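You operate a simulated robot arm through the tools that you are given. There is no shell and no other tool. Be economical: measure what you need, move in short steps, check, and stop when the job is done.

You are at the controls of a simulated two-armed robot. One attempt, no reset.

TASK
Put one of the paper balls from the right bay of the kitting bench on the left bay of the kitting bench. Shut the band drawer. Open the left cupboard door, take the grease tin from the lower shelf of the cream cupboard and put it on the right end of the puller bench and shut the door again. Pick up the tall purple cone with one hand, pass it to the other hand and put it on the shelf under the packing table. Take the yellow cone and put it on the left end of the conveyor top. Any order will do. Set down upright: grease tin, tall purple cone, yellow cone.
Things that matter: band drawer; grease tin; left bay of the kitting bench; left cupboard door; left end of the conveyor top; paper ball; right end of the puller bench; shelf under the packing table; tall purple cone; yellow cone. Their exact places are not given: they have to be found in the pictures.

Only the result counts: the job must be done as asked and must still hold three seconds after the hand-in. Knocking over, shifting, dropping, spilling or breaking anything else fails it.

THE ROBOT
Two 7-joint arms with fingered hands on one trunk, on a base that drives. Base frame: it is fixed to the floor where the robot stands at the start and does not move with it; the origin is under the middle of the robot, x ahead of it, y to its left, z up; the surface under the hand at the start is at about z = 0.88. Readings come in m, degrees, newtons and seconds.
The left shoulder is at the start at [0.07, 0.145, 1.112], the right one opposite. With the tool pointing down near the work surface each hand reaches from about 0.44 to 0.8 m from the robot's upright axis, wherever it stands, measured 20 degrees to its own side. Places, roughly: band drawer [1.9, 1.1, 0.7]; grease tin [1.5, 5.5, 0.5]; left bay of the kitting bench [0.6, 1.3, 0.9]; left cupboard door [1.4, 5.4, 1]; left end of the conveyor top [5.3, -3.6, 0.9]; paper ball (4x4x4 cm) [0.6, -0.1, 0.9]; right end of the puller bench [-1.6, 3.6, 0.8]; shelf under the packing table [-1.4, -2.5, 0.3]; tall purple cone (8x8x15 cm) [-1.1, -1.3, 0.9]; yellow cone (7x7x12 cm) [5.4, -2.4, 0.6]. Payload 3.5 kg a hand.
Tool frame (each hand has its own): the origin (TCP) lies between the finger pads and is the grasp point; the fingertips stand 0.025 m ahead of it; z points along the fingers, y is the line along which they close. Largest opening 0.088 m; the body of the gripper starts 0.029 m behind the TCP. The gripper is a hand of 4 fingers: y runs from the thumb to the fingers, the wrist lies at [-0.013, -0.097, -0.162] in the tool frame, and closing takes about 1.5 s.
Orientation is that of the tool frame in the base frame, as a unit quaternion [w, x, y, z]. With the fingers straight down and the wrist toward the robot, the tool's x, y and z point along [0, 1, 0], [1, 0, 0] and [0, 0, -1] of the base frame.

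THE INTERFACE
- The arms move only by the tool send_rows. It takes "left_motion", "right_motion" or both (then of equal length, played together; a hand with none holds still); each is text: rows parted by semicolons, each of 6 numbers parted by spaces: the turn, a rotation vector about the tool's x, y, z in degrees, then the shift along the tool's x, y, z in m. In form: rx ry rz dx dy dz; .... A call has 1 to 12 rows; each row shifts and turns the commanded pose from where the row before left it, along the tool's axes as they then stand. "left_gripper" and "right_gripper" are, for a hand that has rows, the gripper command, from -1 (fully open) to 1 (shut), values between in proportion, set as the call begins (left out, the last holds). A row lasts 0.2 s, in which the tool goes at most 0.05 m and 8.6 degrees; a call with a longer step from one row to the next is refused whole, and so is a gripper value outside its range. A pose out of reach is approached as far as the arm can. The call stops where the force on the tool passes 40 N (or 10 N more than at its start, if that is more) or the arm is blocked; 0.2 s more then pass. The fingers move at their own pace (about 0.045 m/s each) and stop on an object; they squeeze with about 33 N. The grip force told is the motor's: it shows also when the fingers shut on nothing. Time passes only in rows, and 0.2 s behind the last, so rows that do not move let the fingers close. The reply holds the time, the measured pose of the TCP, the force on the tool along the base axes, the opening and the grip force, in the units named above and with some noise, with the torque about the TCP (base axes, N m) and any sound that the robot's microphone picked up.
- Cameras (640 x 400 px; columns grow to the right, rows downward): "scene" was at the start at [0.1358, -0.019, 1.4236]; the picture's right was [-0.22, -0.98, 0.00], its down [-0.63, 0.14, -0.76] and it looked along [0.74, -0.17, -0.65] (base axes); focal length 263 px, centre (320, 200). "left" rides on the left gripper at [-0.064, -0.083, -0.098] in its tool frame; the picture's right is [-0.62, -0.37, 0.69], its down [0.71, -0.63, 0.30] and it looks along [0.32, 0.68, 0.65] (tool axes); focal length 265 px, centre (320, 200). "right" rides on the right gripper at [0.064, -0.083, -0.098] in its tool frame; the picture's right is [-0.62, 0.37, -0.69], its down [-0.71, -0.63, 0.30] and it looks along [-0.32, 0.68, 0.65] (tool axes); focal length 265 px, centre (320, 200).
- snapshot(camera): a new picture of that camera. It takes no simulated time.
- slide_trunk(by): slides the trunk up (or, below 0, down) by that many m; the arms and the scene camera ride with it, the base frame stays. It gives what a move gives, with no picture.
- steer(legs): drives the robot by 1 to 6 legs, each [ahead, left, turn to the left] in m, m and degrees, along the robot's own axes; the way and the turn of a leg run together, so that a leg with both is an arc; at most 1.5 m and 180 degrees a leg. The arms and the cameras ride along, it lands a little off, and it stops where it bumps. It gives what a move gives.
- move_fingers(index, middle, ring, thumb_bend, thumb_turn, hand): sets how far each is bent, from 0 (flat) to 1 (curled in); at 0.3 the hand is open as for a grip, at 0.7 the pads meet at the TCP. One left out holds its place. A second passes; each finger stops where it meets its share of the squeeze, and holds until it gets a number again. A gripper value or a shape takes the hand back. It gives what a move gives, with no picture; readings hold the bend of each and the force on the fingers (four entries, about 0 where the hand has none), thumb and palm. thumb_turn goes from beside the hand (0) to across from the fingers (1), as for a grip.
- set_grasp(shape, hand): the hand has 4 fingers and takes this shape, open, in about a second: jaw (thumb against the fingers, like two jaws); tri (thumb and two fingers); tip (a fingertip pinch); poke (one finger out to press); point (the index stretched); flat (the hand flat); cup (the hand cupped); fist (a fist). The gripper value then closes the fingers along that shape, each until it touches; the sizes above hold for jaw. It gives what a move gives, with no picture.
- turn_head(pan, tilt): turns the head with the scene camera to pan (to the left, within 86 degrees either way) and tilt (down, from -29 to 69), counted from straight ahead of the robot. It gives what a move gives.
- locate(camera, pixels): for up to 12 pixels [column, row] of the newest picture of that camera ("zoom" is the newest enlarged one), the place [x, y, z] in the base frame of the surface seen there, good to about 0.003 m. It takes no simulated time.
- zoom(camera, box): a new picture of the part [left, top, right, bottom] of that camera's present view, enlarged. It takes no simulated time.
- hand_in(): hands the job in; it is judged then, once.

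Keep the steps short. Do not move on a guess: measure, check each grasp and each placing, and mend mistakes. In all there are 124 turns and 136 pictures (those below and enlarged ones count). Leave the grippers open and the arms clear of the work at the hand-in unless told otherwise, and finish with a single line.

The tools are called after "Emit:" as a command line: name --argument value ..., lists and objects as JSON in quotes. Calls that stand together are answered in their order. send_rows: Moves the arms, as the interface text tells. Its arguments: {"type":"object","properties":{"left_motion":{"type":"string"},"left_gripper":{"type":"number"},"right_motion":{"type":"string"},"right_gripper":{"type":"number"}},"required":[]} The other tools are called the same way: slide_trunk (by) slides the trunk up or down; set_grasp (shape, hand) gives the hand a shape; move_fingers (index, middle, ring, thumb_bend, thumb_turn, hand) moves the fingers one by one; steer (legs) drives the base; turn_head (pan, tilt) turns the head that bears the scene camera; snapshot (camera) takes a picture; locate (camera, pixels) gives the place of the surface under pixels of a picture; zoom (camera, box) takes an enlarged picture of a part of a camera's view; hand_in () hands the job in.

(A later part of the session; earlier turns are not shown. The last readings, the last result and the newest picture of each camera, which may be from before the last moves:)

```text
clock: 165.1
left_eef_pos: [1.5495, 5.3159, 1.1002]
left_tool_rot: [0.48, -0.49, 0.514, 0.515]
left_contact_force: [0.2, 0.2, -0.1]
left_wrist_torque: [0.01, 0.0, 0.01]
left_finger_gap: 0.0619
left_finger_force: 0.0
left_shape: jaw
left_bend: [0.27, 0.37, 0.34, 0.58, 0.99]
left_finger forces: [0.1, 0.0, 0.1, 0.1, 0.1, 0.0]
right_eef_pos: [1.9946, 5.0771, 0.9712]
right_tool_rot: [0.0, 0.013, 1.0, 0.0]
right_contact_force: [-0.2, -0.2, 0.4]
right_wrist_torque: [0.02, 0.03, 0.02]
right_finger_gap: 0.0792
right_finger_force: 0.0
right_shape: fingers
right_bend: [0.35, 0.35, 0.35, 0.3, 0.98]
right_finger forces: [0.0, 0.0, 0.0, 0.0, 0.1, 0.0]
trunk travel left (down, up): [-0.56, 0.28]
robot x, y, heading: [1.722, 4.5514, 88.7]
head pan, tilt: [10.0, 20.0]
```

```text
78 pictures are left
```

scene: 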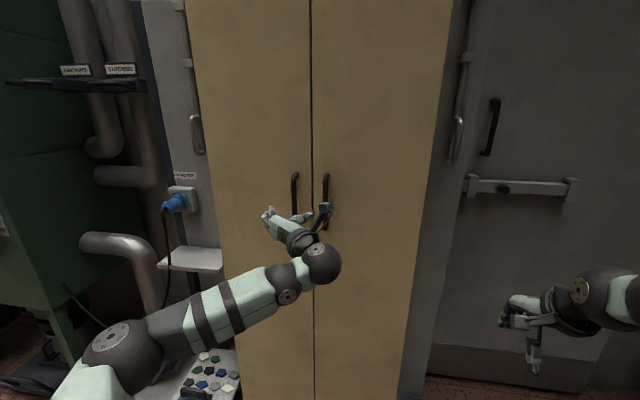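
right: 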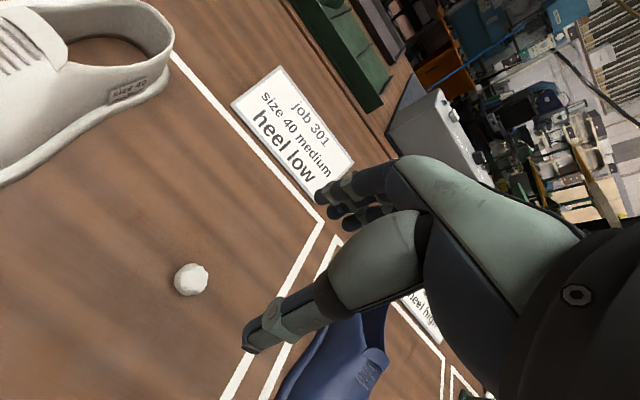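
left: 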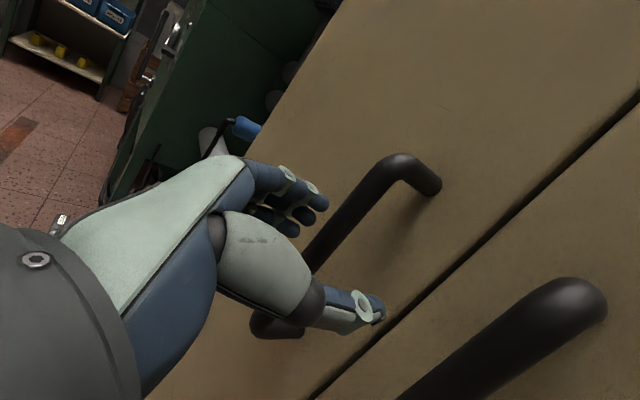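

The bar runs between the fingers and thumb. Closing.

Emit:
send_rows --left_motion "0 0 0 0 0 0; 0 0 0 0 0 0; 0 0 0 0 0 0; 0 0 0 0 0 0; 0 0 0 0 0 0; 0 0 0 0 0 0; 0 0 0 0 0 0" --left_gripper 1

Emit:
snapshot --camera "left"

```text
clock: 166.7
left_eef_pos: [1.5509, 5.3176, 1.0986]
left_tool_rot: [0.479, -0.49, 0.515, 0.515]
left_contact_force: [0.7, 5.1, 1.0]
left_wrist_torque: [0.06, 0.04, 0.0]
left_finger_gap: 0.0082
left_finger_force: 32.8
left_shape: jaw
left_bend: [0.73, 0.72, 0.65, 0.77, 1.0]
left_finger forces: [14.5, 4.9, 2.9, 0.0, 23.4, 0.0]
right_eef_pos: [1.9948, 5.0787, 0.9692]
right_tool_rot: [0.0, 0.013, 1.0, -0.001]
right_contact_force: [0.1, -0.9, -0.6]
right_wrist_torque: [0.03, -0.03, 0.03]
right_finger_gap: 0.0793
right_finger_force: 0.1
right_shape: fingers
right_bend: [0.35, 0.35, 0.35, 0.3, 0.98]
right_finger forces: [0.0, 0.0, 0.0, 0.1, 0.2, 0.1]
trunk travel left (down, up): [-0.56, 0.28]
robot x, y, heading: [1.721, 4.5461, 88.5]
head pan, tilt: [10.0, 20.0]
```

```text
77 pictures are left
```

left: 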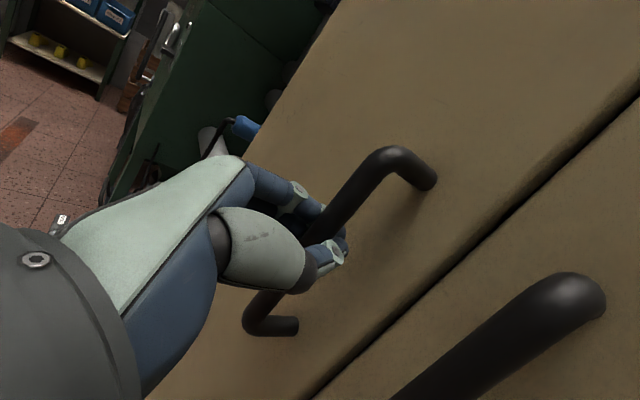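

Solid grip on the bar. I'll pull along the door's arc: 5° per row, turning with the door.

Emit:
send_rows --left_motion "3 0 0 0 0.002 -0.014; 4 0 0 0 0.003 -0.019; 5 0 0 0 0.003 -0.0237; 5 0 0 0 0.003 -0.0237; 5 0 0 0 0.003 -0.0237; 5 0 0 0 0.003 -0.0237; 0 0 0 0 0 0"

Emit:
snapshot --camera "scene"

```text
clock: 168.3
left_eef_pos: [1.5017, 5.2001, 1.0995]
left_tool_rot: [0.58, -0.371, 0.617, 0.38]
left_contact_force: [-23.6, 18.4, -0.4]
left_wrist_torque: [0.14, 0.03, 0.15]
left_finger_gap: 0.0089
left_finger_force: 32.8
left_shape: jaw
left_bend: [0.74, 0.65, 0.58, 0.78, 1.0]
left_finger forces: [25.3, 9.4, 5.3, 0.1, 17.7, 0.1]
right_eef_pos: [1.9893, 5.0832, 0.9692]
right_tool_rot: [0.003, 0.012, 1.0, -0.002]
right_contact_force: [-0.3, 0.6, 0.1]
right_wrist_torque: [-0.04, 0.0, 0.03]
right_finger_gap: 0.0792
right_finger_force: 0.1
right_shape: fingers
right_bend: [0.35, 0.35, 0.35, 0.3, 0.98]
right_finger forces: [0.1, 0.0, 0.0, 0.0, 0.0, 0.1]
trunk travel left (down, up): [-0.56, 0.28]
robot x, y, heading: [1.7228, 4.5464, 88.6]
head pan, tilt: [10.0, 20.0]
```

```text
76 pictures are left
```

scene: 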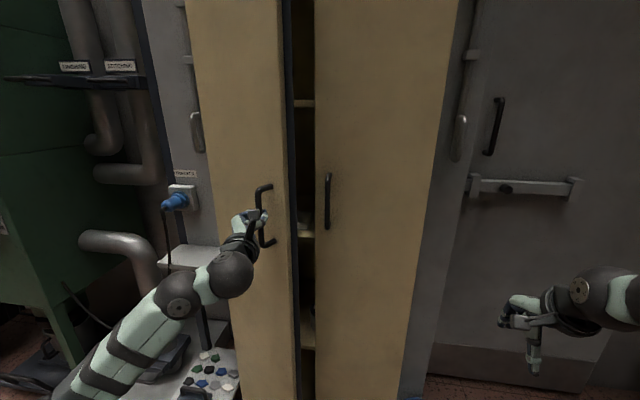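

The door is about 27° open, with a radial strain of about 29 N. I'll correct 6 mm toward the hinge and continue the arc.

Emit:
send_rows --left_motion "0 0 0 0 0.006 0; 5 0 0 0 0.0045 -0.022; 5 0 0 0 0.0045 -0.022; 5 0 0 0 0.0045 -0.022; 5 0 0 0 0.0045 -0.022; 5 0 0 0 0.0045 -0.022; 0 0 0 0 0 0"

Emit:
snapshot --camera "scene"

```text
clock: 169.9
left_eef_pos: [1.4175, 5.1317, 1.1021]
left_tool_rot: [0.645, -0.236, 0.687, 0.236]
left_contact_force: [-14.2, 24.8, -12.5]
left_wrist_torque: [-0.08, -0.1, 0.16]
left_finger_gap: 0.0086
left_finger_force: 33.0
left_shape: jaw
left_bend: [0.74, 0.72, 0.58, 0.78, 1.0]
left_finger forces: [21.2, 10.4, 5.2, 0.0, 18.1, 0.1]
right_eef_pos: [1.992, 5.085, 0.9668]
right_tool_rot: [0.002, 0.013, 1.0, -0.005]
right_contact_force: [-0.1, -0.1, -0.6]
right_wrist_torque: [0.0, 0.0, 0.0]
right_finger_gap: 0.0794
right_finger_force: 0.0
right_shape: fingers
right_bend: [0.35, 0.35, 0.35, 0.3, 0.98]
right_finger forces: [0.0, 0.0, 0.1, 0.0, 0.0, 0.1]
trunk travel left (down, up): [-0.56, 0.28]
robot x, y, heading: [1.7265, 4.5489, 88.6]
head pan, tilt: [10.0, 20.0]
```

```text
75 pictures are left
```

scene: 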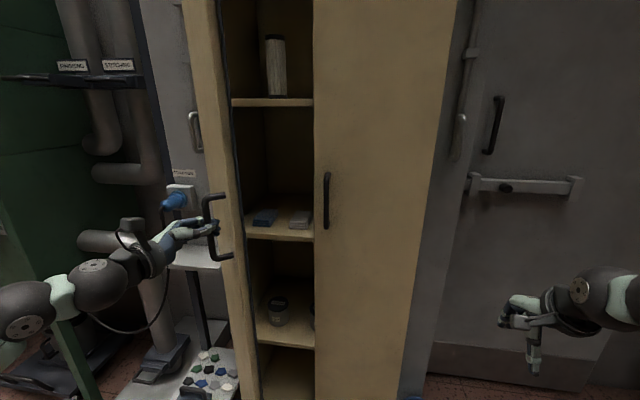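

About 52° open. Correcting radially again and continuing to about 85°.

Emit:
send_rows --left_motion "0 0 0 0 0.007 0; 5 0 0 0 0.0055 -0.021; 5 0 0 0 0.0055 -0.021; 5 0 0 0 0.0055 -0.021; 5 0 0 0 0.0055 -0.021; 5 0 0 0 0.0055 -0.021; 5 0 0 0 0.0055 -0.021; 0 0 0 0 0 0"

Emit:
snapshot --camera "scene"

```text
clock: 171.7
left_eef_pos: [1.2945, 5.1049, 1.1178]
left_tool_rot: [0.683, -0.053, 0.727, 0.052]
left_contact_force: [-0.3, 8.0, 1.1]
left_wrist_torque: [0.09, -0.01, -0.01]
left_finger_gap: 0.0068
left_finger_force: 33.3
left_shape: jaw
left_bend: [0.74, 0.72, 0.71, 0.79, 1.0]
left_finger forces: [3.5, 0.0, 4.0, 0.0, 0.1, 0.0]
right_eef_pos: [1.9959, 5.0793, 0.9688]
right_tool_rot: [0.0, 0.014, 1.0, -0.001]
right_contact_force: [0.5, 0.2, 0.1]
right_wrist_torque: [0.02, -0.01, 0.02]
right_finger_gap: 0.0792
right_finger_force: 0.0
right_shape: fingers
right_bend: [0.35, 0.35, 0.35, 0.3, 0.98]
right_finger forces: [0.0, 0.0, 0.1, 0.0, 0.0, 0.0]
trunk travel left (down, up): [-0.56, 0.28]
robot x, y, heading: [1.7259, 4.5471, 88.8]
head pan, tilt: [10.0, 20.0]
```

```text
74 pictures are left
```

scene: 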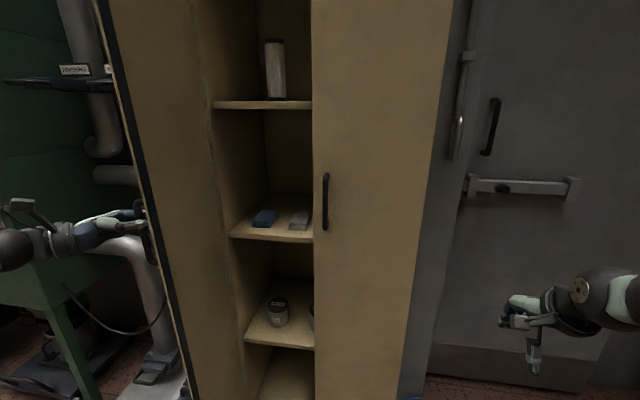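

The door is about 85° open. The tin is on the lower shelf at (278,312). I'll zoom there and measure surroundings before releasing the handle.

Emit:
zoom --camera "scene" --box '[230, 260, 330, 350]'

Emit:
locate --camera "scene" --pixels '[[278, 312], [278, 299], [312, 318], [255, 335], [150, 300], [185, 200], [305, 345], [120, 235], [140, 250], [30, 300], [270, 218], [175, 370]]'

```text
4.44 times, centred on (280, 305) of scene
```

zoom: 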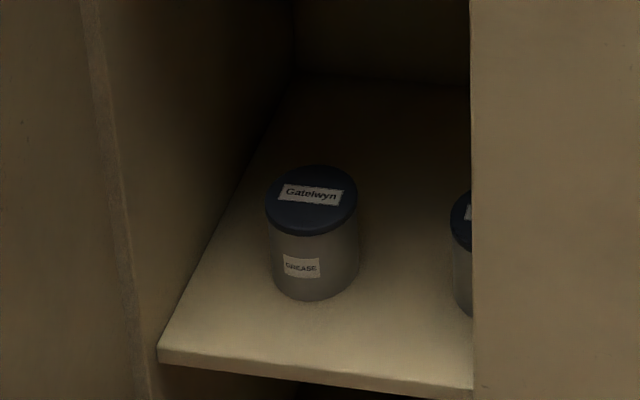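

```text
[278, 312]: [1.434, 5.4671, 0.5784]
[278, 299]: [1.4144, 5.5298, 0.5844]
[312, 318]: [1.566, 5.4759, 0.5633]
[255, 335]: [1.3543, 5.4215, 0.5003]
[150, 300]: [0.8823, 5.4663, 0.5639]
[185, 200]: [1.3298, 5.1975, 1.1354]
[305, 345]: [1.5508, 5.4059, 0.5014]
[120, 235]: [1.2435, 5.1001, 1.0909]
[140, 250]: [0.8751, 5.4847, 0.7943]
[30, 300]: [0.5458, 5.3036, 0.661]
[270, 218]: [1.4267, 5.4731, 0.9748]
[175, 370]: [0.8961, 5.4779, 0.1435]
```

The tin ("GREASE") stands at about (1.425, 5.505), shelf z=0.50, top 0.585; a second tin sits to its right. I'll release the handle, withdraw the left hand, and back off.

Emit:
locate --camera "zoom" --pixels '[[270, 205], [355, 205], [312, 172], [312, 228], [312, 290], [455, 225], [120, 300], [470, 100], [280, 100]]'

Emit:
send_rows --left_motion "0 0 0 0 0 0; 0 0 0 0 0 0; 0 0 0 0 0 0; 0 0 0 0 0 -0.03; 0 0 0 0 0 -0.04; 0 0 0 0 0 -0.04; 0 0 0 0 0 0" --left_gripper -1

Emit:
steer --legs '[[-0.45, 0, 0]]'

Emit:
snapshot --camera "scene"

```text
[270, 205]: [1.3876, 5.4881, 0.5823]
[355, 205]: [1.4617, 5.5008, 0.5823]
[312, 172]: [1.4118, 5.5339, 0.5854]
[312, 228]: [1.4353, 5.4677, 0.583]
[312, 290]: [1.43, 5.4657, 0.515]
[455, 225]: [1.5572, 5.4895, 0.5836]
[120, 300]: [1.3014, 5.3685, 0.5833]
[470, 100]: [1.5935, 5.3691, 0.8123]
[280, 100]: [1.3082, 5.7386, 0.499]
```

```text
clock: 173.3
left_eef_pos: [1.194, 5.0868, 1.1222]
left_tool_rot: [0.684, -0.054, 0.726, 0.052]
left_contact_force: [0.0, -0.2, 0.4]
left_wrist_torque: [-0.01, 0.0, 0.0]
left_finger_gap: 0.0879
left_finger_force: 0.1
left_shape: jaw
left_bend: [0.3, 0.3, 0.3, 0.3, 0.98]
left_finger forces: [0.1, 0.0, 0.0, 0.0, 0.0, 0.0]
left hand out of reach, approached as far as the arm can: row 6
right_eef_pos: [1.9935, 5.077, 0.9713]
right_tool_rot: [0.001, 0.013, 1.0, -0.001]
right_contact_force: [0.6, -0.4, 0.2]
right_wrist_torque: [0.0, 0.01, 0.03]
right_finger_gap: 0.0794
right_finger_force: 0.0
right_shape: fingers
right_bend: [0.35, 0.35, 0.35, 0.3, 0.98]
right_finger forces: [0.1, 0.1, 0.0, 0.0, 0.0, 0.1]
trunk travel left (down, up): [-0.56, 0.28]
robot x, y, heading: [1.7264, 4.5453, 88.8]
head pan, tilt: [10.0, 20.0]
```

```text
clock: 176.0
left_eef_pos: [1.1849, 4.6395, 1.1235]
left_tool_rot: [0.684, -0.052, 0.726, 0.05]
left_contact_force: [-0.8, 0.6, 0.2]
left_wrist_torque: [0.02, -0.01, 0.04]
left_finger_gap: 0.0876
left_finger_force: 0.0
left_shape: jaw
left_bend: [0.3, 0.3, 0.3, 0.3, 0.98]
left_finger forces: [0.0, 0.1, 0.1, 0.0, 0.0, 0.0]
right_eef_pos: [1.9857, 4.6244, 0.9709]
right_tool_rot: [0.0, 0.016, 1.0, 0.0]
right_contact_force: [-0.4, 0.0, 0.4]
right_wrist_torque: [-0.01, 0.0, 0.02]
right_finger_gap: 0.0789
right_finger_force: 0.2
right_shape: fingers
right_bend: [0.35, 0.35, 0.35, 0.3, 0.98]
right_finger forces: [0.1, 0.0, 0.0, 0.0, 0.1, 0.0]
trunk travel left (down, up): [-0.56, 0.28]
robot x, y, heading: [1.7086, 4.0957, 88.3]
head pan, tilt: [10.0, 20.0]
```

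```text
72 pictures are left
```

scene: 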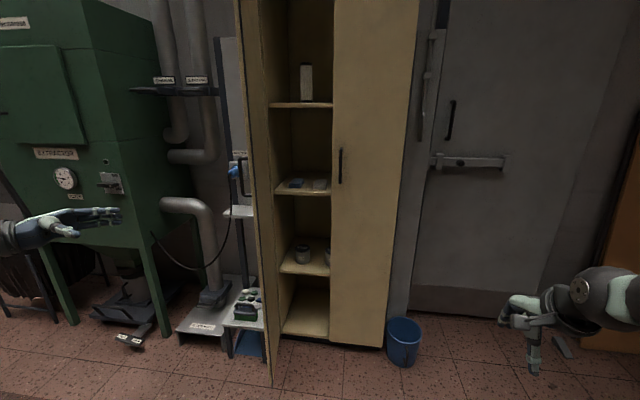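

The tin's centre is (1.424, 5.503), diameter about 7.2 cm. I'll turn the left hand back to point forward and bring it in front of the shoulder.

Emit:
send_rows --left_motion "-8 0 0 0 0 0; -8 0 0 0 0 0; -8 0 0 0 0 0; -8 0 0 0 0 0; -8 0 0 0 0 0; -8 0 0 0 0 0; -8 0 0 0 0 0; -8 0 0 0 0 0; -8 0 0 0 0 0; -8 0 0 0 0 0; 0 0 0 0 0 0"

Emit:
send_rows --left_motion "0 0 0 0 -0.045 0.01; 0 0 0 0 -0.045 0.015; 0 0 0 0 -0.045 0.015; 0 0 0 0 -0.045 0.015; 0 0 0 0 -0.045 0.015; 0 0 0 0 -0.045 0.015; 0 0 0 0 -0.045 0.015; 0 0 0 0 0 0"

Emit:
slide_trunk --by -0.3

Emit:
slide_trunk --by -0.25

```text
clock: 178.4
left_eef_pos: [1.1855, 4.6396, 1.1226]
left_tool_rot: [0.49, -0.48, 0.523, 0.506]
left_contact_force: [-0.2, 0.2, 0.8]
left_wrist_torque: [0.03, -0.01, 0.02]
left_finger_gap: 0.0878
left_finger_force: 0.1
left_shape: jaw
left_bend: [0.3, 0.3, 0.3, 0.3, 0.98]
left_finger forces: [0.0, 0.0, 0.0, 0.0, 0.1, 0.0]
right_eef_pos: [1.9852, 4.6243, 0.9705]
right_tool_rot: [0.0, 0.015, 1.0, 0.0]
right_contact_force: [-0.6, -0.3, 0.0]
right_wrist_torque: [0.01, 0.0, -0.01]
right_finger_gap: 0.0793
right_finger_force: 0.1
right_shape: fingers
right_bend: [0.35, 0.35, 0.35, 0.3, 0.98]
right_finger forces: [0.0, 0.1, 0.1, 0.1, 0.0, 0.0]
trunk travel left (down, up): [-0.56, 0.28]
robot x, y, heading: [1.7103, 4.0982, 88.2]
head pan, tilt: [10.0, 20.0]
```

```text
clock: 180.2
left_eef_pos: [1.5007, 4.7308, 1.1036]
left_tool_rot: [0.491, -0.48, 0.523, 0.505]
left_contact_force: [-0.4, -0.7, 1.0]
left_wrist_torque: [-0.03, -0.02, -0.01]
left_finger_gap: 0.0879
left_finger_force: 0.0
left_shape: jaw
left_bend: [0.3, 0.3, 0.3, 0.3, 0.98]
left_finger forces: [0.0, 0.1, 0.0, 0.0, 0.0, 0.1]
right_eef_pos: [1.9841, 4.6246, 0.9717]
right_tool_rot: [0.0, 0.016, 1.0, 0.0]
right_contact_force: [-0.3, -0.2, 1.0]
right_wrist_torque: [-0.02, -0.04, -0.01]
right_finger_gap: 0.0792
right_finger_force: 0.0
right_shape: fingers
right_bend: [0.35, 0.35, 0.35, 0.3, 0.98]
right_finger forces: [0.0, 0.0, 0.1, 0.0, 0.1, 0.0]
trunk travel left (down, up): [-0.56, 0.28]
robot x, y, heading: [1.7111, 4.0976, 88.0]
head pan, tilt: [10.0, 20.0]
```

```text
clock: 183.2
left_eef_pos: [1.5027, 4.7304, 0.8039]
left_tool_rot: [0.491, -0.479, 0.524, 0.505]
left_contact_force: [0.2, 0.1, 0.1]
left_wrist_torque: [-0.03, -0.01, 0.01]
left_finger_gap: 0.0878
left_finger_force: 0.0
left_shape: jaw
left_bend: [0.3, 0.3, 0.3, 0.3, 0.98]
left_finger forces: [0.1, 0.0, 0.1, 0.0, 0.0, 0.1]
right_eef_pos: [1.9863, 4.6244, 0.6712]
right_tool_rot: [-0.001, 0.017, 1.0, 0.001]
right_contact_force: [0.4, 0.1, 0.2]
right_wrist_torque: [0.02, -0.02, -0.01]
right_finger_gap: 0.0792
right_finger_force: 0.1
right_shape: fingers
right_bend: [0.35, 0.35, 0.35, 0.3, 0.98]
right_finger forces: [0.0, 0.0, 0.0, 0.0, 0.0, 0.1]
trunk travel left (down, up): [-0.26, 0.58]
robot x, y, heading: [1.7108, 4.0953, 88.2]
head pan, tilt: [10.0, 20.0]
```

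```text
clock: 185.8
left_eef_pos: [1.502, 4.7309, 0.5544]
left_tool_rot: [0.49, -0.479, 0.524, 0.505]
left_contact_force: [-0.3, 1.0, 0.0]
left_wrist_torque: [0.01, 0.02, 0.01]
left_finger_gap: 0.0878
left_finger_force: 0.0
left_shape: jaw
left_bend: [0.3, 0.3, 0.3, 0.3, 0.98]
left_finger forces: [0.1, 0.0, 0.0, 0.0, 0.0, 0.1]
right_eef_pos: [1.9855, 4.6244, 0.4203]
right_tool_rot: [0.0, 0.017, 1.0, 0.0]
right_contact_force: [-0.3, -0.3, 0.5]
right_wrist_torque: [-0.02, -0.01, -0.01]
right_finger_gap: 0.0794
right_finger_force: 0.0
right_shape: fingers
right_bend: [0.35, 0.35, 0.35, 0.3, 0.98]
right_finger forces: [0.0, 0.0, 0.0, 0.1, 0.1, 0.0]
trunk travel left (down, up): [-0.01, 0.83]
robot x, y, heading: [1.7113, 4.1003, 88.1]
head pan, tilt: [10.0, 20.0]
```

TCP height 0.554 suits the tin. I'll raise the right hand clear of the bucket, straighten the heading, and approach to just in front of the shelf.

Emit:
send_rows --right_motion "0 0 0 0 0 -0.05; 0 0 0 0 0 -0.05; 0 0 0 0 0 -0.05; 0 0 0 0 0 -0.05; 0 0 0 0 0 -0.05; 0 0 0 0 0 0"

Emit:
steer --legs '[[0, 0, 1.8], [0.4, 0.058, 0]]'

Emit:
turn_head --pan 15 --tilt 10

Emit:
snapshot --camera "scene"

Emit:
snapshot --camera "left"

```text
clock: 187.2
left_eef_pos: [1.5019, 4.7315, 0.5532]
left_tool_rot: [0.49, -0.48, 0.524, 0.505]
left_contact_force: [-0.6, -0.1, -0.3]
left_wrist_torque: [0.02, 0.02, 0.0]
left_finger_gap: 0.0877
left_finger_force: 0.0
left_shape: jaw
left_bend: [0.3, 0.3, 0.3, 0.3, 0.98]
left_finger forces: [0.0, 0.1, 0.0, 0.0, 0.0, 0.0]
right_eef_pos: [1.9839, 4.6248, 0.6706]
right_tool_rot: [-0.001, 0.017, 1.0, -0.001]
right_contact_force: [0.8, 0.7, 0.4]
right_wrist_torque: [-0.01, 0.0, 0.02]
right_finger_gap: 0.0791
right_finger_force: 0.1
right_shape: fingers
right_bend: [0.35, 0.35, 0.35, 0.3, 0.98]
right_finger forces: [0.0, 0.0, 0.1, 0.0, 0.0, 0.0]
trunk travel left (down, up): [-0.01, 0.83]
robot x, y, heading: [1.7133, 4.099, 88.4]
head pan, tilt: [10.0, 20.0]
```

```text
clock: 190.1
left_eef_pos: [1.424, 5.1221, 0.5535]
left_tool_rot: [0.482, -0.487, 0.516, 0.513]
left_contact_force: [-0.2, 0.2, -0.4]
left_wrist_torque: [0.0, 0.01, 0.0]
left_finger_gap: 0.0879
left_finger_force: 0.0
left_shape: jaw
left_bend: [0.3, 0.3, 0.3, 0.3, 0.98]
left_finger forces: [0.0, 0.1, 0.0, 0.1, 0.0, 0.1]
right_eef_pos: [1.9089, 5.0288, 0.6716]
right_tool_rot: [-0.001, 0.0, 1.0, -0.001]
right_contact_force: [-1.1, 0.5, 0.6]
right_wrist_torque: [0.0, -0.03, 0.04]
right_finger_gap: 0.0792
right_finger_force: 0.0
right_shape: fingers
right_bend: [0.35, 0.35, 0.35, 0.3, 0.98]
right_finger forces: [0.0, 0.0, 0.0, 0.0, 0.0, 0.1]
trunk travel left (down, up): [-0.01, 0.83]
robot x, y, heading: [1.6529, 4.4947, 90.0]
head pan, tilt: [10.0, 20.0]
```

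```text
clock: 190.8
left_eef_pos: [1.4251, 5.1212, 0.5539]
left_tool_rot: [0.482, -0.487, 0.516, 0.513]
left_contact_force: [-0.9, -0.4, 0.1]
left_wrist_torque: [0.02, 0.01, 0.0]
left_finger_gap: 0.0876
left_finger_force: 0.1
left_shape: jaw
left_bend: [0.3, 0.3, 0.3, 0.3, 0.98]
left_finger forces: [0.0, 0.1, 0.0, 0.0, 0.0, 0.0]
right_eef_pos: [1.9094, 5.0291, 0.6712]
right_tool_rot: [0.001, 0.0, 1.0, -0.001]
right_contact_force: [-0.3, -0.8, 0.2]
right_wrist_torque: [0.01, -0.02, 0.0]
right_finger_gap: 0.0793
right_finger_force: 0.1
right_shape: fingers
right_bend: [0.35, 0.35, 0.35, 0.3, 0.98]
right_finger forces: [0.0, 0.0, 0.0, 0.0, 0.0, 0.0]
trunk travel left (down, up): [-0.01, 0.83]
robot x, y, heading: [1.6526, 4.4953, 89.8]
head pan, tilt: [15.0, 10.0]
```

```text
71 pictures are left
```

scene: 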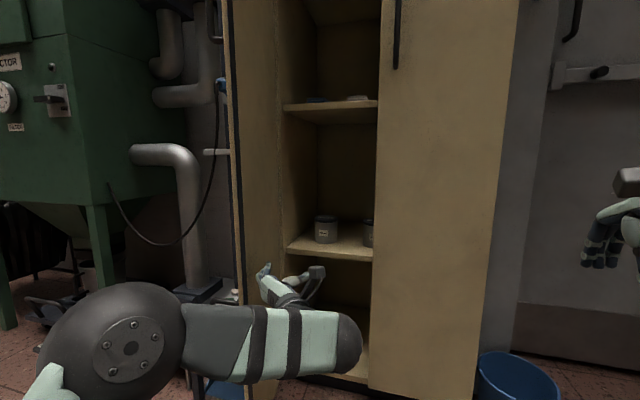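

```text
70 pictures are left
```

left: 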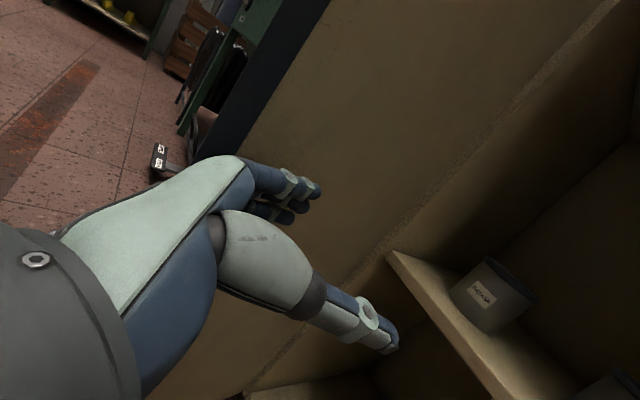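

The projection of the tin centre into the left picture (491,297) matches what I see, so it's aligned. Checking elbow clearance to the door before going in.

Emit:
locate --camera "scene" --pixels '[[345, 345], [215, 340], [120, 340], [235, 200], [245, 350], [270, 240], [325, 232]]'

Emit:
steer --legs '[[0.17, 0, 0]]'

Emit:
snapshot --camera "left"

```text
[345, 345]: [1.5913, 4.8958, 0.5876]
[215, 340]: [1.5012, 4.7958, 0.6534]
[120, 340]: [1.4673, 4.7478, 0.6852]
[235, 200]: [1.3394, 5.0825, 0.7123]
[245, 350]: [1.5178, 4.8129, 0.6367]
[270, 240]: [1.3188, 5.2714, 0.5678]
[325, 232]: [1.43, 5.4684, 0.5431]
```

```text
clock: 192.3
left_eef_pos: [1.4236, 5.2891, 0.5534]
left_tool_rot: [0.483, -0.488, 0.516, 0.513]
left_contact_force: [-0.3, 0.8, 0.4]
left_wrist_torque: [0.01, 0.02, -0.03]
left_finger_gap: 0.0874
left_finger_force: 0.0
left_shape: jaw
left_bend: [0.3, 0.3, 0.3, 0.3, 0.98]
left_finger forces: [0.0, 0.1, 0.0, 0.0, 0.0, 0.1]
right_eef_pos: [1.9084, 5.1983, 0.6715]
right_tool_rot: [0.0, 0.0, 1.0, 0.0]
right_contact_force: [-0.8, -0.1, 0.1]
right_wrist_torque: [0.01, -0.02, -0.01]
right_finger_gap: 0.0793
right_finger_force: 0.0
right_shape: fingers
right_bend: [0.35, 0.35, 0.35, 0.3, 0.98]
right_finger forces: [0.0, 0.1, 0.0, 0.0, 0.0, 0.0]
trunk travel left (down, up): [-0.01, 0.83]
robot x, y, heading: [1.6573, 4.6611, 90.2]
head pan, tilt: [15.0, 10.0]
```

```text
69 pictures are left
```

left: 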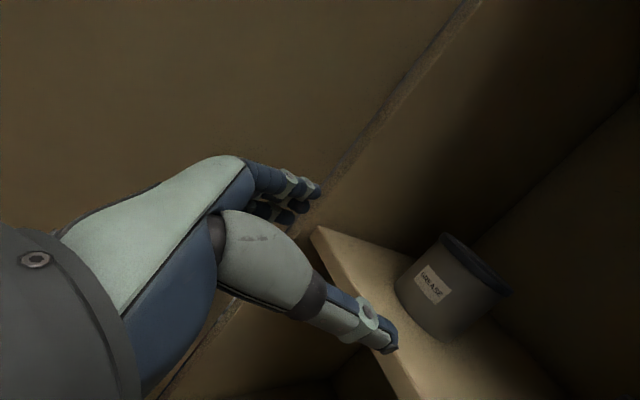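

Good. Another 6 cm with the base, then reach in with the arm to the tin.

Emit:
steer --legs '[[0.06, 0, 0]]'

Emit:
send_rows --left_motion "0 0 0 0 0 0.03; 0 0 0 0 0 0.03; 0 0 0 0 0 0.03; 0 0 0 0 0 0.03; 0 0 0 0 0 0.02; 0 0 0 0 0 0"

Emit:
snapshot --camera "left"

```text
clock: 193.2
left_eef_pos: [1.4235, 5.3478, 0.5549]
left_tool_rot: [0.482, -0.487, 0.516, 0.513]
left_contact_force: [0.7, 0.1, -0.4]
left_wrist_torque: [-0.01, -0.01, -0.02]
left_finger_gap: 0.0876
left_finger_force: 0.1
left_shape: jaw
left_bend: [0.3, 0.3, 0.3, 0.3, 0.98]
left_finger forces: [0.0, 0.0, 0.0, 0.0, 0.1, 0.0]
right_eef_pos: [1.9093, 5.2575, 0.6712]
right_tool_rot: [0.001, 0.001, 1.0, 0.001]
right_contact_force: [0.7, -0.5, 0.5]
right_wrist_torque: [-0.01, -0.01, -0.02]
right_finger_gap: 0.0789
right_finger_force: 0.0
right_shape: fingers
right_bend: [0.35, 0.35, 0.35, 0.3, 0.98]
right_finger forces: [0.1, 0.0, 0.0, 0.0, 0.0, 0.1]
trunk travel left (down, up): [-0.01, 0.83]
robot x, y, heading: [1.6517, 4.7213, 90.0]
head pan, tilt: [15.0, 10.0]
```

```text
clock: 194.6
left_eef_pos: [1.4218, 5.4889, 0.5513]
left_tool_rot: [0.482, -0.488, 0.517, 0.513]
left_contact_force: [-0.7, -0.5, -0.5]
left_wrist_torque: [0.02, 0.01, -0.01]
left_finger_gap: 0.0876
left_finger_force: 0.0
left_shape: jaw
left_bend: [0.3, 0.3, 0.3, 0.3, 0.98]
left_finger forces: [0.8, 0.0, 0.1, 0.0, 0.0, 0.0]
right_eef_pos: [1.9083, 5.258, 0.6709]
right_tool_rot: [0.0, 0.0, 1.0, 0.0]
right_contact_force: [0.7, 0.9, 0.5]
right_wrist_torque: [-0.01, 0.01, 0.01]
right_finger_gap: 0.0793
right_finger_force: 0.0
right_shape: fingers
right_bend: [0.35, 0.35, 0.35, 0.3, 0.98]
right_finger forces: [0.0, 0.0, 0.0, 0.0, 0.0, 0.1]
trunk travel left (down, up): [-0.01, 0.83]
robot x, y, heading: [1.6508, 4.7191, 89.9]
head pan, tilt: [15.0, 10.0]
```

```text
68 pictures are left
```

left: 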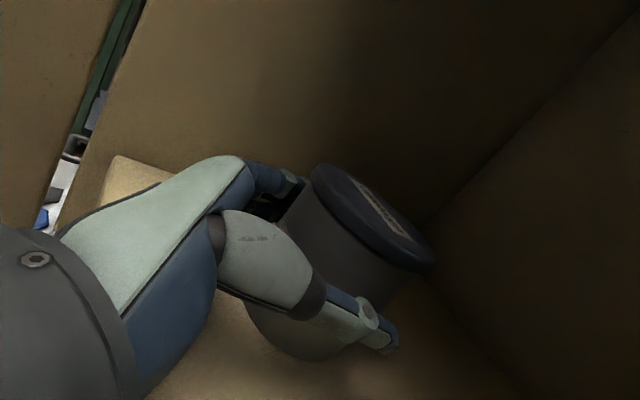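

The tin is between the fingers and thumb. Closing.

Emit:
send_rows --left_motion "0 0 0 0 0 0.005; 0 0 0 0 0 0; 0 0 0 0 0 0; 0 0 0 0 0 0; 0 0 0 0 0 0; 0 0 0 0 0 0; 0 0 0 0 0 0" --left_gripper 1

Emit:
send_rows --left_motion "0 0 0 -0.008 0 0; 0 0 0 -0.01 0 0; 0 0 0 -0.012 0 0; 0 0 0 0 0 0"

Emit:
snapshot --camera "left"

```text
clock: 196.2
left_eef_pos: [1.4241, 5.4929, 0.5515]
left_tool_rot: [0.482, -0.488, 0.517, 0.513]
left_contact_force: [0.4, 0.1, -0.3]
left_wrist_torque: [0.07, 0.05, -0.02]
left_finger_gap: 0.076
left_finger_force: 33.2
left_shape: jaw
left_bend: [0.32, 0.32, 0.31, 0.47, 0.98]
left_finger forces: [18.4, 9.0, 4.0, 0.0, 32.6, 0.0]
right_eef_pos: [1.9097, 5.2569, 0.671]
right_tool_rot: [0.0, 0.0, 1.0, 0.0]
right_contact_force: [-0.2, -0.1, -1.7]
right_wrist_torque: [-0.01, -0.01, -0.02]
right_finger_gap: 0.079
right_finger_force: 0.0
right_shape: fingers
right_bend: [0.35, 0.35, 0.35, 0.3, 0.98]
right_finger forces: [0.1, 0.0, 0.0, 0.1, 0.0, 0.1]
trunk travel left (down, up): [-0.01, 0.83]
robot x, y, heading: [1.6541, 4.7207, 90.1]
head pan, tilt: [15.0, 10.0]
```

```text
clock: 197.2
left_eef_pos: [1.4246, 5.4936, 0.5818]
left_tool_rot: [0.482, -0.488, 0.517, 0.512]
left_contact_force: [0.0, -0.8, -3.8]
left_wrist_torque: [-0.09, -0.03, 0.01]
left_finger_gap: 0.0759
left_finger_force: 33.3
left_shape: jaw
left_bend: [0.32, 0.32, 0.31, 0.47, 0.99]
left_finger forces: [18.4, 9.6, 4.6, 0.0, 33.1, 0.1]
right_eef_pos: [1.9088, 5.2577, 0.6712]
right_tool_rot: [0.0, 0.0, 1.0, -0.001]
right_contact_force: [-0.3, -0.1, 1.3]
right_wrist_torque: [-0.01, 0.0, -0.02]
right_finger_gap: 0.0791
right_finger_force: 0.0
right_shape: fingers
right_bend: [0.35, 0.35, 0.35, 0.3, 0.98]
right_finger forces: [0.0, 0.0, 0.0, 0.0, 0.1, 0.1]
trunk travel left (down, up): [-0.01, 0.83]
robot x, y, heading: [1.6523, 4.7238, 89.8]
head pan, tilt: [15.0, 10.0]
```

```text
67 pictures are left
```

left: 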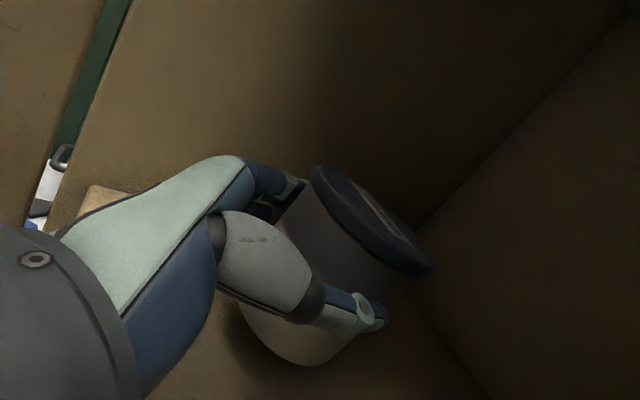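

The tin is lifted (3.8 N) and held. I'll draw it out, back off, and raise the trunk, with the right hand as a fist ready to shut the door.

Emit:
send_rows --left_motion "0 0 0 0 0 -0.03; 0 0 0 0 0 -0.04; 0 0 0 0 0 -0.04; 0 0 0 0 0 -0.03; 0 0 0 0 0 0"

Emit:
steer --legs '[[-0.55, 0, 0]]'

Emit:
set_grasp --hand "right" --shape "fist"

Emit:
slide_trunk --by 0.3

Emit:
slide_trunk --by 0.3

Emit:
send_rows --right_motion "0 0 0 0 0.04 0; 0 0 0 0 0.04 0; 0 0 0 0 0.04 0; 0 0 0 0 0.04 0; 0 0 0 0 0.03 0; 0 0 0 0 0 0"

Emit:
steer --legs '[[0, 0.74, 0]]'

Emit:
turn_head --pan -10 --tilt 25

Emit:
snapshot --camera "scene"

```text
clock: 198.4
left_eef_pos: [1.4246, 5.3546, 0.5858]
left_tool_rot: [0.483, -0.488, 0.516, 0.513]
left_contact_force: [-0.3, 1.2, -4.0]
left_wrist_torque: [-0.08, -0.02, -0.02]
left_finger_gap: 0.076
left_finger_force: 33.0
left_shape: jaw
left_bend: [0.32, 0.32, 0.31, 0.47, 0.99]
left_finger forces: [18.3, 9.3, 4.6, 0.0, 32.9, 0.1]
right_eef_pos: [1.9093, 5.258, 0.6711]
right_tool_rot: [0.0, 0.0, 1.0, 0.0]
right_contact_force: [-0.3, -0.1, -0.6]
right_wrist_torque: [-0.01, -0.02, 0.01]
right_finger_gap: 0.0791
right_finger_force: 0.1
right_shape: fingers
right_bend: [0.35, 0.35, 0.35, 0.3, 0.98]
right_finger forces: [0.0, 0.1, 0.1, 0.0, 0.0, 0.0]
trunk travel left (down, up): [-0.01, 0.83]
robot x, y, heading: [1.6554, 4.7176, 89.8]
head pan, tilt: [15.0, 10.0]
```

```text
clock: 201.6
left_eef_pos: [1.4236, 4.8082, 0.5856]
left_tool_rot: [0.48, -0.49, 0.516, 0.514]
left_contact_force: [-0.6, -0.7, -3.6]
left_wrist_torque: [-0.1, -0.03, -0.02]
left_finger_gap: 0.0761
left_finger_force: 33.3
left_shape: jaw
left_bend: [0.32, 0.32, 0.31, 0.47, 0.99]
left_finger forces: [18.2, 9.3, 4.6, 0.0, 32.8, 0.0]
right_eef_pos: [1.9087, 4.7139, 0.6697]
right_tool_rot: [0.0, -0.002, 1.0, 0.0]
right_contact_force: [0.7, -0.7, 0.1]
right_wrist_torque: [0.01, 0.02, -0.01]
right_finger_gap: 0.0793
right_finger_force: 0.1
right_shape: fingers
right_bend: [0.35, 0.35, 0.35, 0.3, 0.98]
right_finger forces: [0.1, 0.1, 0.0, 0.0, 0.1, 0.1]
trunk travel left (down, up): [-0.01, 0.83]
robot x, y, heading: [1.6537, 4.1751, 90.3]
head pan, tilt: [15.0, 10.0]
```

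```text
clock: 202.5
left_eef_pos: [1.4232, 4.809, 0.5854]
left_tool_rot: [0.481, -0.489, 0.515, 0.513]
left_contact_force: [0.2, -0.6, -3.7]
left_wrist_torque: [-0.09, -0.01, 0.03]
left_finger_gap: 0.076
left_finger_force: 33.1
left_shape: jaw
left_bend: [0.32, 0.32, 0.31, 0.47, 0.99]
left_finger forces: [18.3, 9.5, 4.6, 0.0, 32.8, 0.1]
right_eef_pos: [1.9087, 4.7137, 0.6705]
right_tool_rot: [0.0, -0.002, 1.0, -0.001]
right_contact_force: [-0.1, -0.7, 0.1]
right_wrist_torque: [0.02, 0.03, 0.0]
right_finger_gap: 0.0
right_finger_force: 0.0
right_shape: fist
right_bend: [1.0, 1.0, 1.0, 0.86, 0.85]
right_finger forces: [0.1, 0.1, 0.1, 0.0, 0.0, 0.0]
trunk travel left (down, up): [-0.01, 0.83]
robot x, y, heading: [1.6542, 4.1752, 90.3]
head pan, tilt: [15.0, 10.0]
```

```text
clock: 205.5
left_eef_pos: [1.4232, 4.81, 0.885]
left_tool_rot: [0.481, -0.489, 0.516, 0.513]
left_contact_force: [0.4, 0.0, -4.2]
left_wrist_torque: [-0.09, -0.02, 0.01]
left_finger_gap: 0.076
left_finger_force: 33.2
left_shape: jaw
left_bend: [0.32, 0.32, 0.31, 0.47, 0.99]
left_finger forces: [18.3, 9.5, 4.6, 0.0, 32.8, 0.1]
right_eef_pos: [1.9091, 4.7142, 0.9714]
right_tool_rot: [0.0, -0.001, 1.0, 0.0]
right_contact_force: [0.0, 0.4, -0.3]
right_wrist_torque: [0.0, 0.0, -0.01]
right_finger_gap: 0.0001
right_finger_force: 0.0
right_shape: fist
right_bend: [1.0, 1.0, 1.0, 0.86, 0.85]
right_finger forces: [0.1, 0.0, 0.0, 0.1, 0.1, 0.0]
trunk travel left (down, up): [-0.31, 0.53]
robot x, y, heading: [1.6568, 4.1772, 90.6]
head pan, tilt: [15.0, 10.0]
```

```text
clock: 208.5
left_eef_pos: [1.4241, 4.8092, 1.1845]
left_tool_rot: [0.481, -0.489, 0.516, 0.514]
left_contact_force: [-0.7, 0.8, -3.5]
left_wrist_torque: [-0.1, -0.02, 0.01]
left_finger_gap: 0.076
left_finger_force: 32.5
left_shape: jaw
left_bend: [0.32, 0.32, 0.31, 0.47, 0.99]
left_finger forces: [18.3, 9.5, 4.6, 0.1, 32.8, 0.0]
right_eef_pos: [1.9082, 4.7126, 1.2708]
right_tool_rot: [0.0, -0.002, 1.0, -0.001]
right_contact_force: [-0.2, -0.4, 0.7]
right_wrist_torque: [-0.01, -0.02, 0.01]
right_finger_gap: 0.0
right_finger_force: 0.1
right_shape: fist
right_bend: [1.0, 1.0, 1.0, 0.86, 0.85]
right_finger forces: [0.0, 0.0, 0.0, 0.1, 0.1, 0.1]
trunk travel left (down, up): [-0.61, 0.23]
robot x, y, heading: [1.6566, 4.1776, 90.4]
head pan, tilt: [15.0, 10.0]
```

```text
clock: 209.9
left_eef_pos: [1.4239, 4.8083, 1.1855]
left_tool_rot: [0.481, -0.489, 0.516, 0.514]
left_contact_force: [0.0, -0.1, -3.4]
left_wrist_torque: [-0.07, -0.01, -0.01]
left_finger_gap: 0.0762
left_finger_force: 33.0
left_shape: jaw
left_bend: [0.32, 0.32, 0.31, 0.47, 0.99]
left_finger forces: [18.3, 9.3, 4.6, 0.0, 32.8, 0.1]
right_eef_pos: [1.911, 4.8049, 1.2498]
right_tool_rot: [0.001, -0.002, 1.0, 0.0]
right_contact_force: [0.8, -1.0, 0.6]
right_wrist_torque: [0.02, -0.03, 0.02]
right_finger_gap: 0.0002
right_finger_force: 0.0
right_shape: fist
right_bend: [1.0, 1.0, 1.0, 0.86, 0.85]
right_finger forces: [0.1, 0.0, 0.1, 0.0, 0.0, 0.0]
right hand out of reach, approached as far as the arm can: row 2, 3, 4, 5
trunk travel left (down, up): [-0.61, 0.23]
robot x, y, heading: [1.6557, 4.1742, 90.5]
head pan, tilt: [15.0, 10.0]
```

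```text
clock: 213.9
left_eef_pos: [0.6963, 4.8126, 1.1853]
left_tool_rot: [0.483, -0.487, 0.517, 0.512]
left_contact_force: [0.8, -0.2, -2.7]
left_wrist_torque: [-0.09, 0.01, -0.01]
left_finger_gap: 0.0759
left_finger_force: 32.8
left_shape: jaw
left_bend: [0.32, 0.32, 0.31, 0.47, 0.99]
left_finger forces: [18.3, 9.4, 4.6, 0.0, 32.8, 0.1]
right_eef_pos: [1.1848, 4.804, 1.2498]
right_tool_rot: [0.0, 0.003, 1.0, -0.001]
right_contact_force: [0.3, 0.4, 0.3]
right_wrist_torque: [0.0, -0.01, -0.01]
right_finger_gap: 0.0
right_finger_force: 0.0
right_shape: fist
right_bend: [1.0, 1.0, 1.0, 0.86, 0.85]
right_finger forces: [0.0, 0.1, 0.1, 0.1, 0.0, 0.0]
trunk travel left (down, up): [-0.61, 0.23]
robot x, y, heading: [0.9225, 4.1756, 89.6]
head pan, tilt: [15.0, 10.0]
```

```text
clock: 214.8
left_eef_pos: [0.6967, 4.8112, 1.1833]
left_tool_rot: [0.483, -0.487, 0.518, 0.511]
left_contact_force: [0.4, 0.2, -4.7]
left_wrist_torque: [-0.1, -0.02, 0.0]
left_finger_gap: 0.076
left_finger_force: 33.1
left_shape: jaw
left_bend: [0.32, 0.32, 0.31, 0.47, 0.99]
left_finger forces: [18.4, 9.5, 4.7, 0.1, 32.7, 0.0]
right_eef_pos: [1.1841, 4.8051, 1.2488]
right_tool_rot: [0.0, 0.003, 1.0, 0.0]
right_contact_force: [0.7, 0.1, -0.6]
right_wrist_torque: [-0.01, 0.0, 0.01]
right_finger_gap: 0.0
right_finger_force: 0.1
right_shape: fist
right_bend: [1.0, 1.0, 1.0, 0.86, 0.85]
right_finger forces: [0.0, 0.0, 0.0, 0.0, 0.0, 0.0]
trunk travel left (down, up): [-0.61, 0.23]
robot x, y, heading: [0.9222, 4.1739, 89.5]
head pan, tilt: [-10.0, 25.0]
```

```text
66 pictures are left
```

scene: 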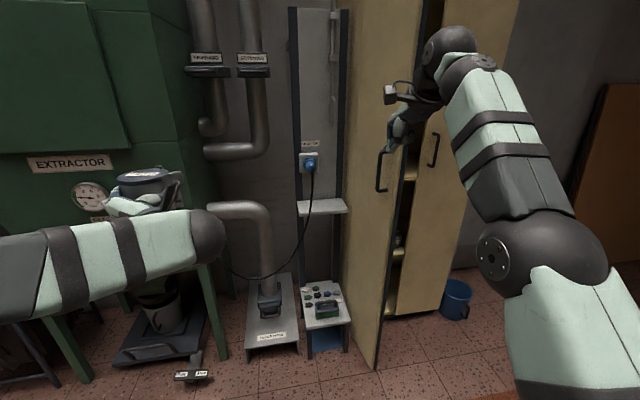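

I need clearance numbers: extractor front versus the held tin, and the door's outer face.

Emit:
locate --camera "scene" --pixels '[[60, 100], [150, 120], [185, 100], [70, 163], [90, 200], [355, 120], [393, 100], [370, 250], [380, 170], [320, 207], [390, 300]]'

```text
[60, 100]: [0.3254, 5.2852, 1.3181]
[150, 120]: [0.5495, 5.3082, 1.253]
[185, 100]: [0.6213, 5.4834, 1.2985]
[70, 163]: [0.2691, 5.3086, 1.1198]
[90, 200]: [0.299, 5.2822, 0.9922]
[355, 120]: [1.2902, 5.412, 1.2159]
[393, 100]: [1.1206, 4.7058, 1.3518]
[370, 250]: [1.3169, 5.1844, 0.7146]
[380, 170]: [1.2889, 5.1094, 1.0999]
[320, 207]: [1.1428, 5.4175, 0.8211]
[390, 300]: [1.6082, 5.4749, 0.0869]
```

Clearances are fine (machine at y≥5.28, x≤0.62). I'll drive 0.29 m forward so the right fist sits outside the door near its free edge, then sweep right.

Emit:
steer --legs '[[0.29, 0, 0], [0, -0.2, 0]]'

Emit:
snapshot --camera "scene"

```text
clock: 217.9
left_eef_pos: [0.897, 5.0981, 1.1848]
left_tool_rot: [0.483, -0.488, 0.517, 0.512]
left_contact_force: [0.3, -0.6, -4.6]
left_wrist_torque: [-0.1, -0.03, 0.02]
left_finger_gap: 0.076
left_finger_force: 32.8
left_shape: jaw
left_bend: [0.32, 0.32, 0.31, 0.47, 0.99]
left_finger forces: [18.3, 9.5, 4.5, 0.0, 32.9, 0.1]
right_eef_pos: [1.3831, 5.0923, 1.2496]
right_tool_rot: [0.0, 0.001, 1.0, -0.001]
right_contact_force: [-0.1, -0.1, 0.5]
right_wrist_torque: [-0.01, -0.02, -0.01]
right_finger_gap: 0.0001
right_finger_force: 0.1
right_shape: fist
right_bend: [1.0, 1.0, 1.0, 0.86, 0.85]
right_finger forces: [0.1, 0.1, 0.0, 0.0, 0.0, 0.1]
trunk travel left (down, up): [-0.61, 0.23]
robot x, y, heading: [1.1211, 4.4649, 89.7]
head pan, tilt: [-10.0, 25.0]
```

```text
65 pictures are left
```

scene: 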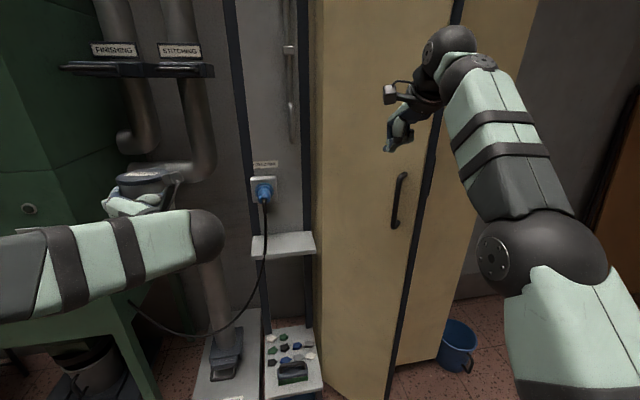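

The door swings shut as I sweep. Checking what lies ahead of the held tin before pushing further forward.

Emit:
locate --camera "scene" --pixels '[[185, 170], [200, 140], [264, 190], [245, 100], [290, 50], [285, 240], [140, 70], [400, 200], [345, 200], [405, 300]]'

Emit:
steer --legs '[[0.08, -0.1, 0]]'

Emit:
snapshot --camera "scene"

```text
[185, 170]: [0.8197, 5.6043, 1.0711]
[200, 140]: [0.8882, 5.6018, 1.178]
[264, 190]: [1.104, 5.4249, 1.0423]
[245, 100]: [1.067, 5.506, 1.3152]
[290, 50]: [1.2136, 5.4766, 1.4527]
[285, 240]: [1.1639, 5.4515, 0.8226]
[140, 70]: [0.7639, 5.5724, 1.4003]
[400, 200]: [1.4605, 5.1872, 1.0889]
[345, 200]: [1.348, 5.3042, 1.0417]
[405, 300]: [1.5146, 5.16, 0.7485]
```

```text
clock: 219.2
left_eef_pos: [0.9968, 5.1764, 1.185]
left_tool_rot: [0.482, -0.489, 0.515, 0.513]
left_contact_force: [-0.2, 0.4, -3.7]
left_wrist_torque: [-0.09, -0.03, 0.03]
left_finger_gap: 0.076
left_finger_force: 33.0
left_shape: jaw
left_bend: [0.32, 0.32, 0.31, 0.47, 0.99]
left_finger forces: [18.3, 9.4, 4.6, 0.1, 32.8, 0.0]
right_eef_pos: [1.4823, 5.1709, 1.2489]
right_tool_rot: [0.002, 0.002, 1.0, 0.0]
right_contact_force: [-1.3, -0.7, -0.7]
right_wrist_torque: [0.04, -0.01, 0.01]
right_finger_gap: 0.0003
right_finger_force: 0.0
right_shape: fist
right_bend: [1.0, 1.0, 1.0, 0.86, 0.85]
right_finger forces: [0.0, 0.0, 0.1, 0.0, 0.1, 0.0]
trunk travel left (down, up): [-0.61, 0.23]
robot x, y, heading: [1.2256, 4.5419, 89.7]
head pan, tilt: [-10.0, 25.0]
```

```text
64 pictures are left
```

scene: 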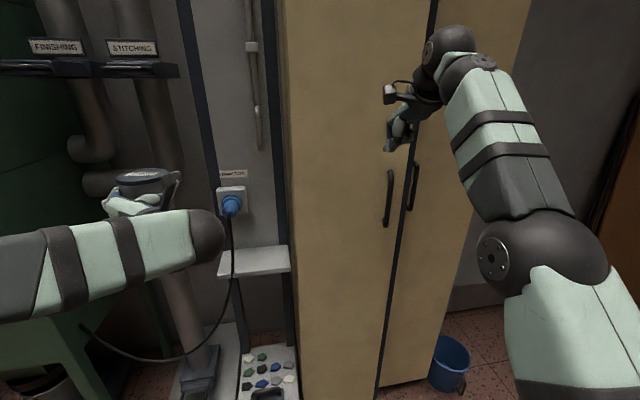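

Nearly shut. Another 0.1 m forward is safe for the tin (front would be at 5.32, the plug at 5.42).

Emit:
steer --legs '[[0.09, 0, 0]]'

Emit:
snapshot --camera "scene"

Emit:
locate --camera "scene" --pixels '[[290, 200], [350, 250], [385, 120], [400, 240], [430, 260], [350, 330]]'

```text
clock: 220.3
left_eef_pos: [0.997, 5.2677, 1.185]
left_tool_rot: [0.483, -0.488, 0.516, 0.512]
left_contact_force: [0.7, -0.5, -4.1]
left_wrist_torque: [-0.05, -0.02, -0.02]
left_finger_gap: 0.0761
left_finger_force: 33.6
left_shape: jaw
left_bend: [0.32, 0.32, 0.31, 0.47, 0.99]
left_finger forces: [18.3, 9.3, 4.8, 0.0, 32.9, 0.0]
right_eef_pos: [1.4848, 5.2622, 1.2497]
right_tool_rot: [0.0, 0.002, 1.0, 0.001]
right_contact_force: [1.0, 0.5, 0.2]
right_wrist_torque: [0.01, 0.0, 0.01]
right_finger_gap: 0.0
right_finger_force: 0.0
right_shape: fist
right_bend: [1.0, 1.0, 1.0, 0.86, 0.85]
right_finger forces: [0.0, 0.0, 0.0, 0.0, 0.0, 0.1]
trunk travel left (down, up): [-0.61, 0.23]
robot x, y, heading: [1.2243, 4.6376, 90.0]
head pan, tilt: [-10.0, 25.0]
```

```text
63 pictures are left
```

scene: 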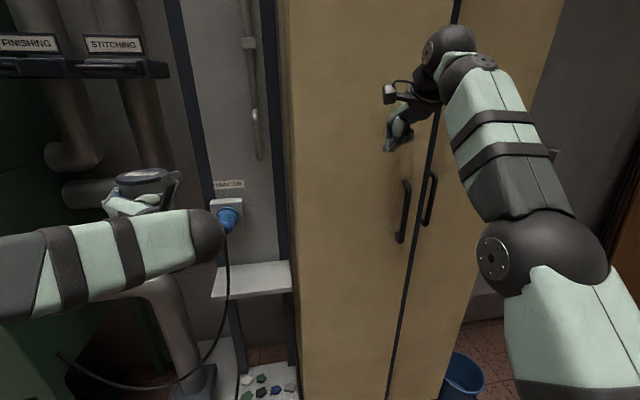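

```text
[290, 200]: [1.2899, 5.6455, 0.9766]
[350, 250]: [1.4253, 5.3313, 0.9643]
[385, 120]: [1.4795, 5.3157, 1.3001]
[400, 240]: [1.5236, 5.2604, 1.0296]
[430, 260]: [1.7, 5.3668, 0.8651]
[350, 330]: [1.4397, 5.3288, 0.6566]
```

The door is about 13° open still (5.33 vs 5.366). Another 4.5 cm.

Emit:
steer --legs '[[0.048, 0, 0]]'

Emit:
snapshot --camera "scene"

Emit:
locate --camera "scene" --pixels '[[350, 250], [385, 120], [320, 200], [430, 280], [375, 330], [405, 320]]'

```text
clock: 221.2
left_eef_pos: [0.9976, 5.3109, 1.1881]
left_tool_rot: [0.484, -0.486, 0.515, 0.514]
left_contact_force: [0.2, -0.8, -3.0]
left_wrist_torque: [-0.07, -0.02, 0.01]
left_finger_gap: 0.0761
left_finger_force: 33.4
left_shape: jaw
left_bend: [0.32, 0.32, 0.31, 0.47, 0.99]
left_finger forces: [18.3, 9.6, 4.7, 0.1, 32.8, 0.0]
right_eef_pos: [1.4853, 5.3055, 1.2535]
right_tool_rot: [0.0, 0.002, 1.0, 0.003]
right_contact_force: [0.0, -0.3, 0.1]
right_wrist_torque: [0.06, -0.02, 0.03]
right_finger_gap: 0.0001
right_finger_force: 0.1
right_shape: fist
right_bend: [1.0, 1.0, 1.0, 0.86, 0.85]
right_finger forces: [0.1, 0.0, 0.0, 0.0, 0.1, 0.1]
trunk travel left (down, up): [-0.61, 0.23]
robot x, y, heading: [1.2215, 4.6822, 90.1]
head pan, tilt: [-10.0, 25.0]
```

```text
62 pictures are left
```

scene: 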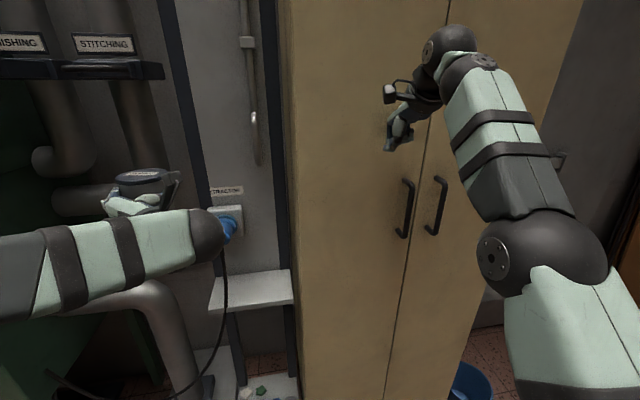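

```text
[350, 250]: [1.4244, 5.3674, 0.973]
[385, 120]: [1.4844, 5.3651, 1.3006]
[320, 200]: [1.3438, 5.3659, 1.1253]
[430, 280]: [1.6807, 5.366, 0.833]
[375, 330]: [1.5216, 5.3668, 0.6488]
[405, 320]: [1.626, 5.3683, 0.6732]
```

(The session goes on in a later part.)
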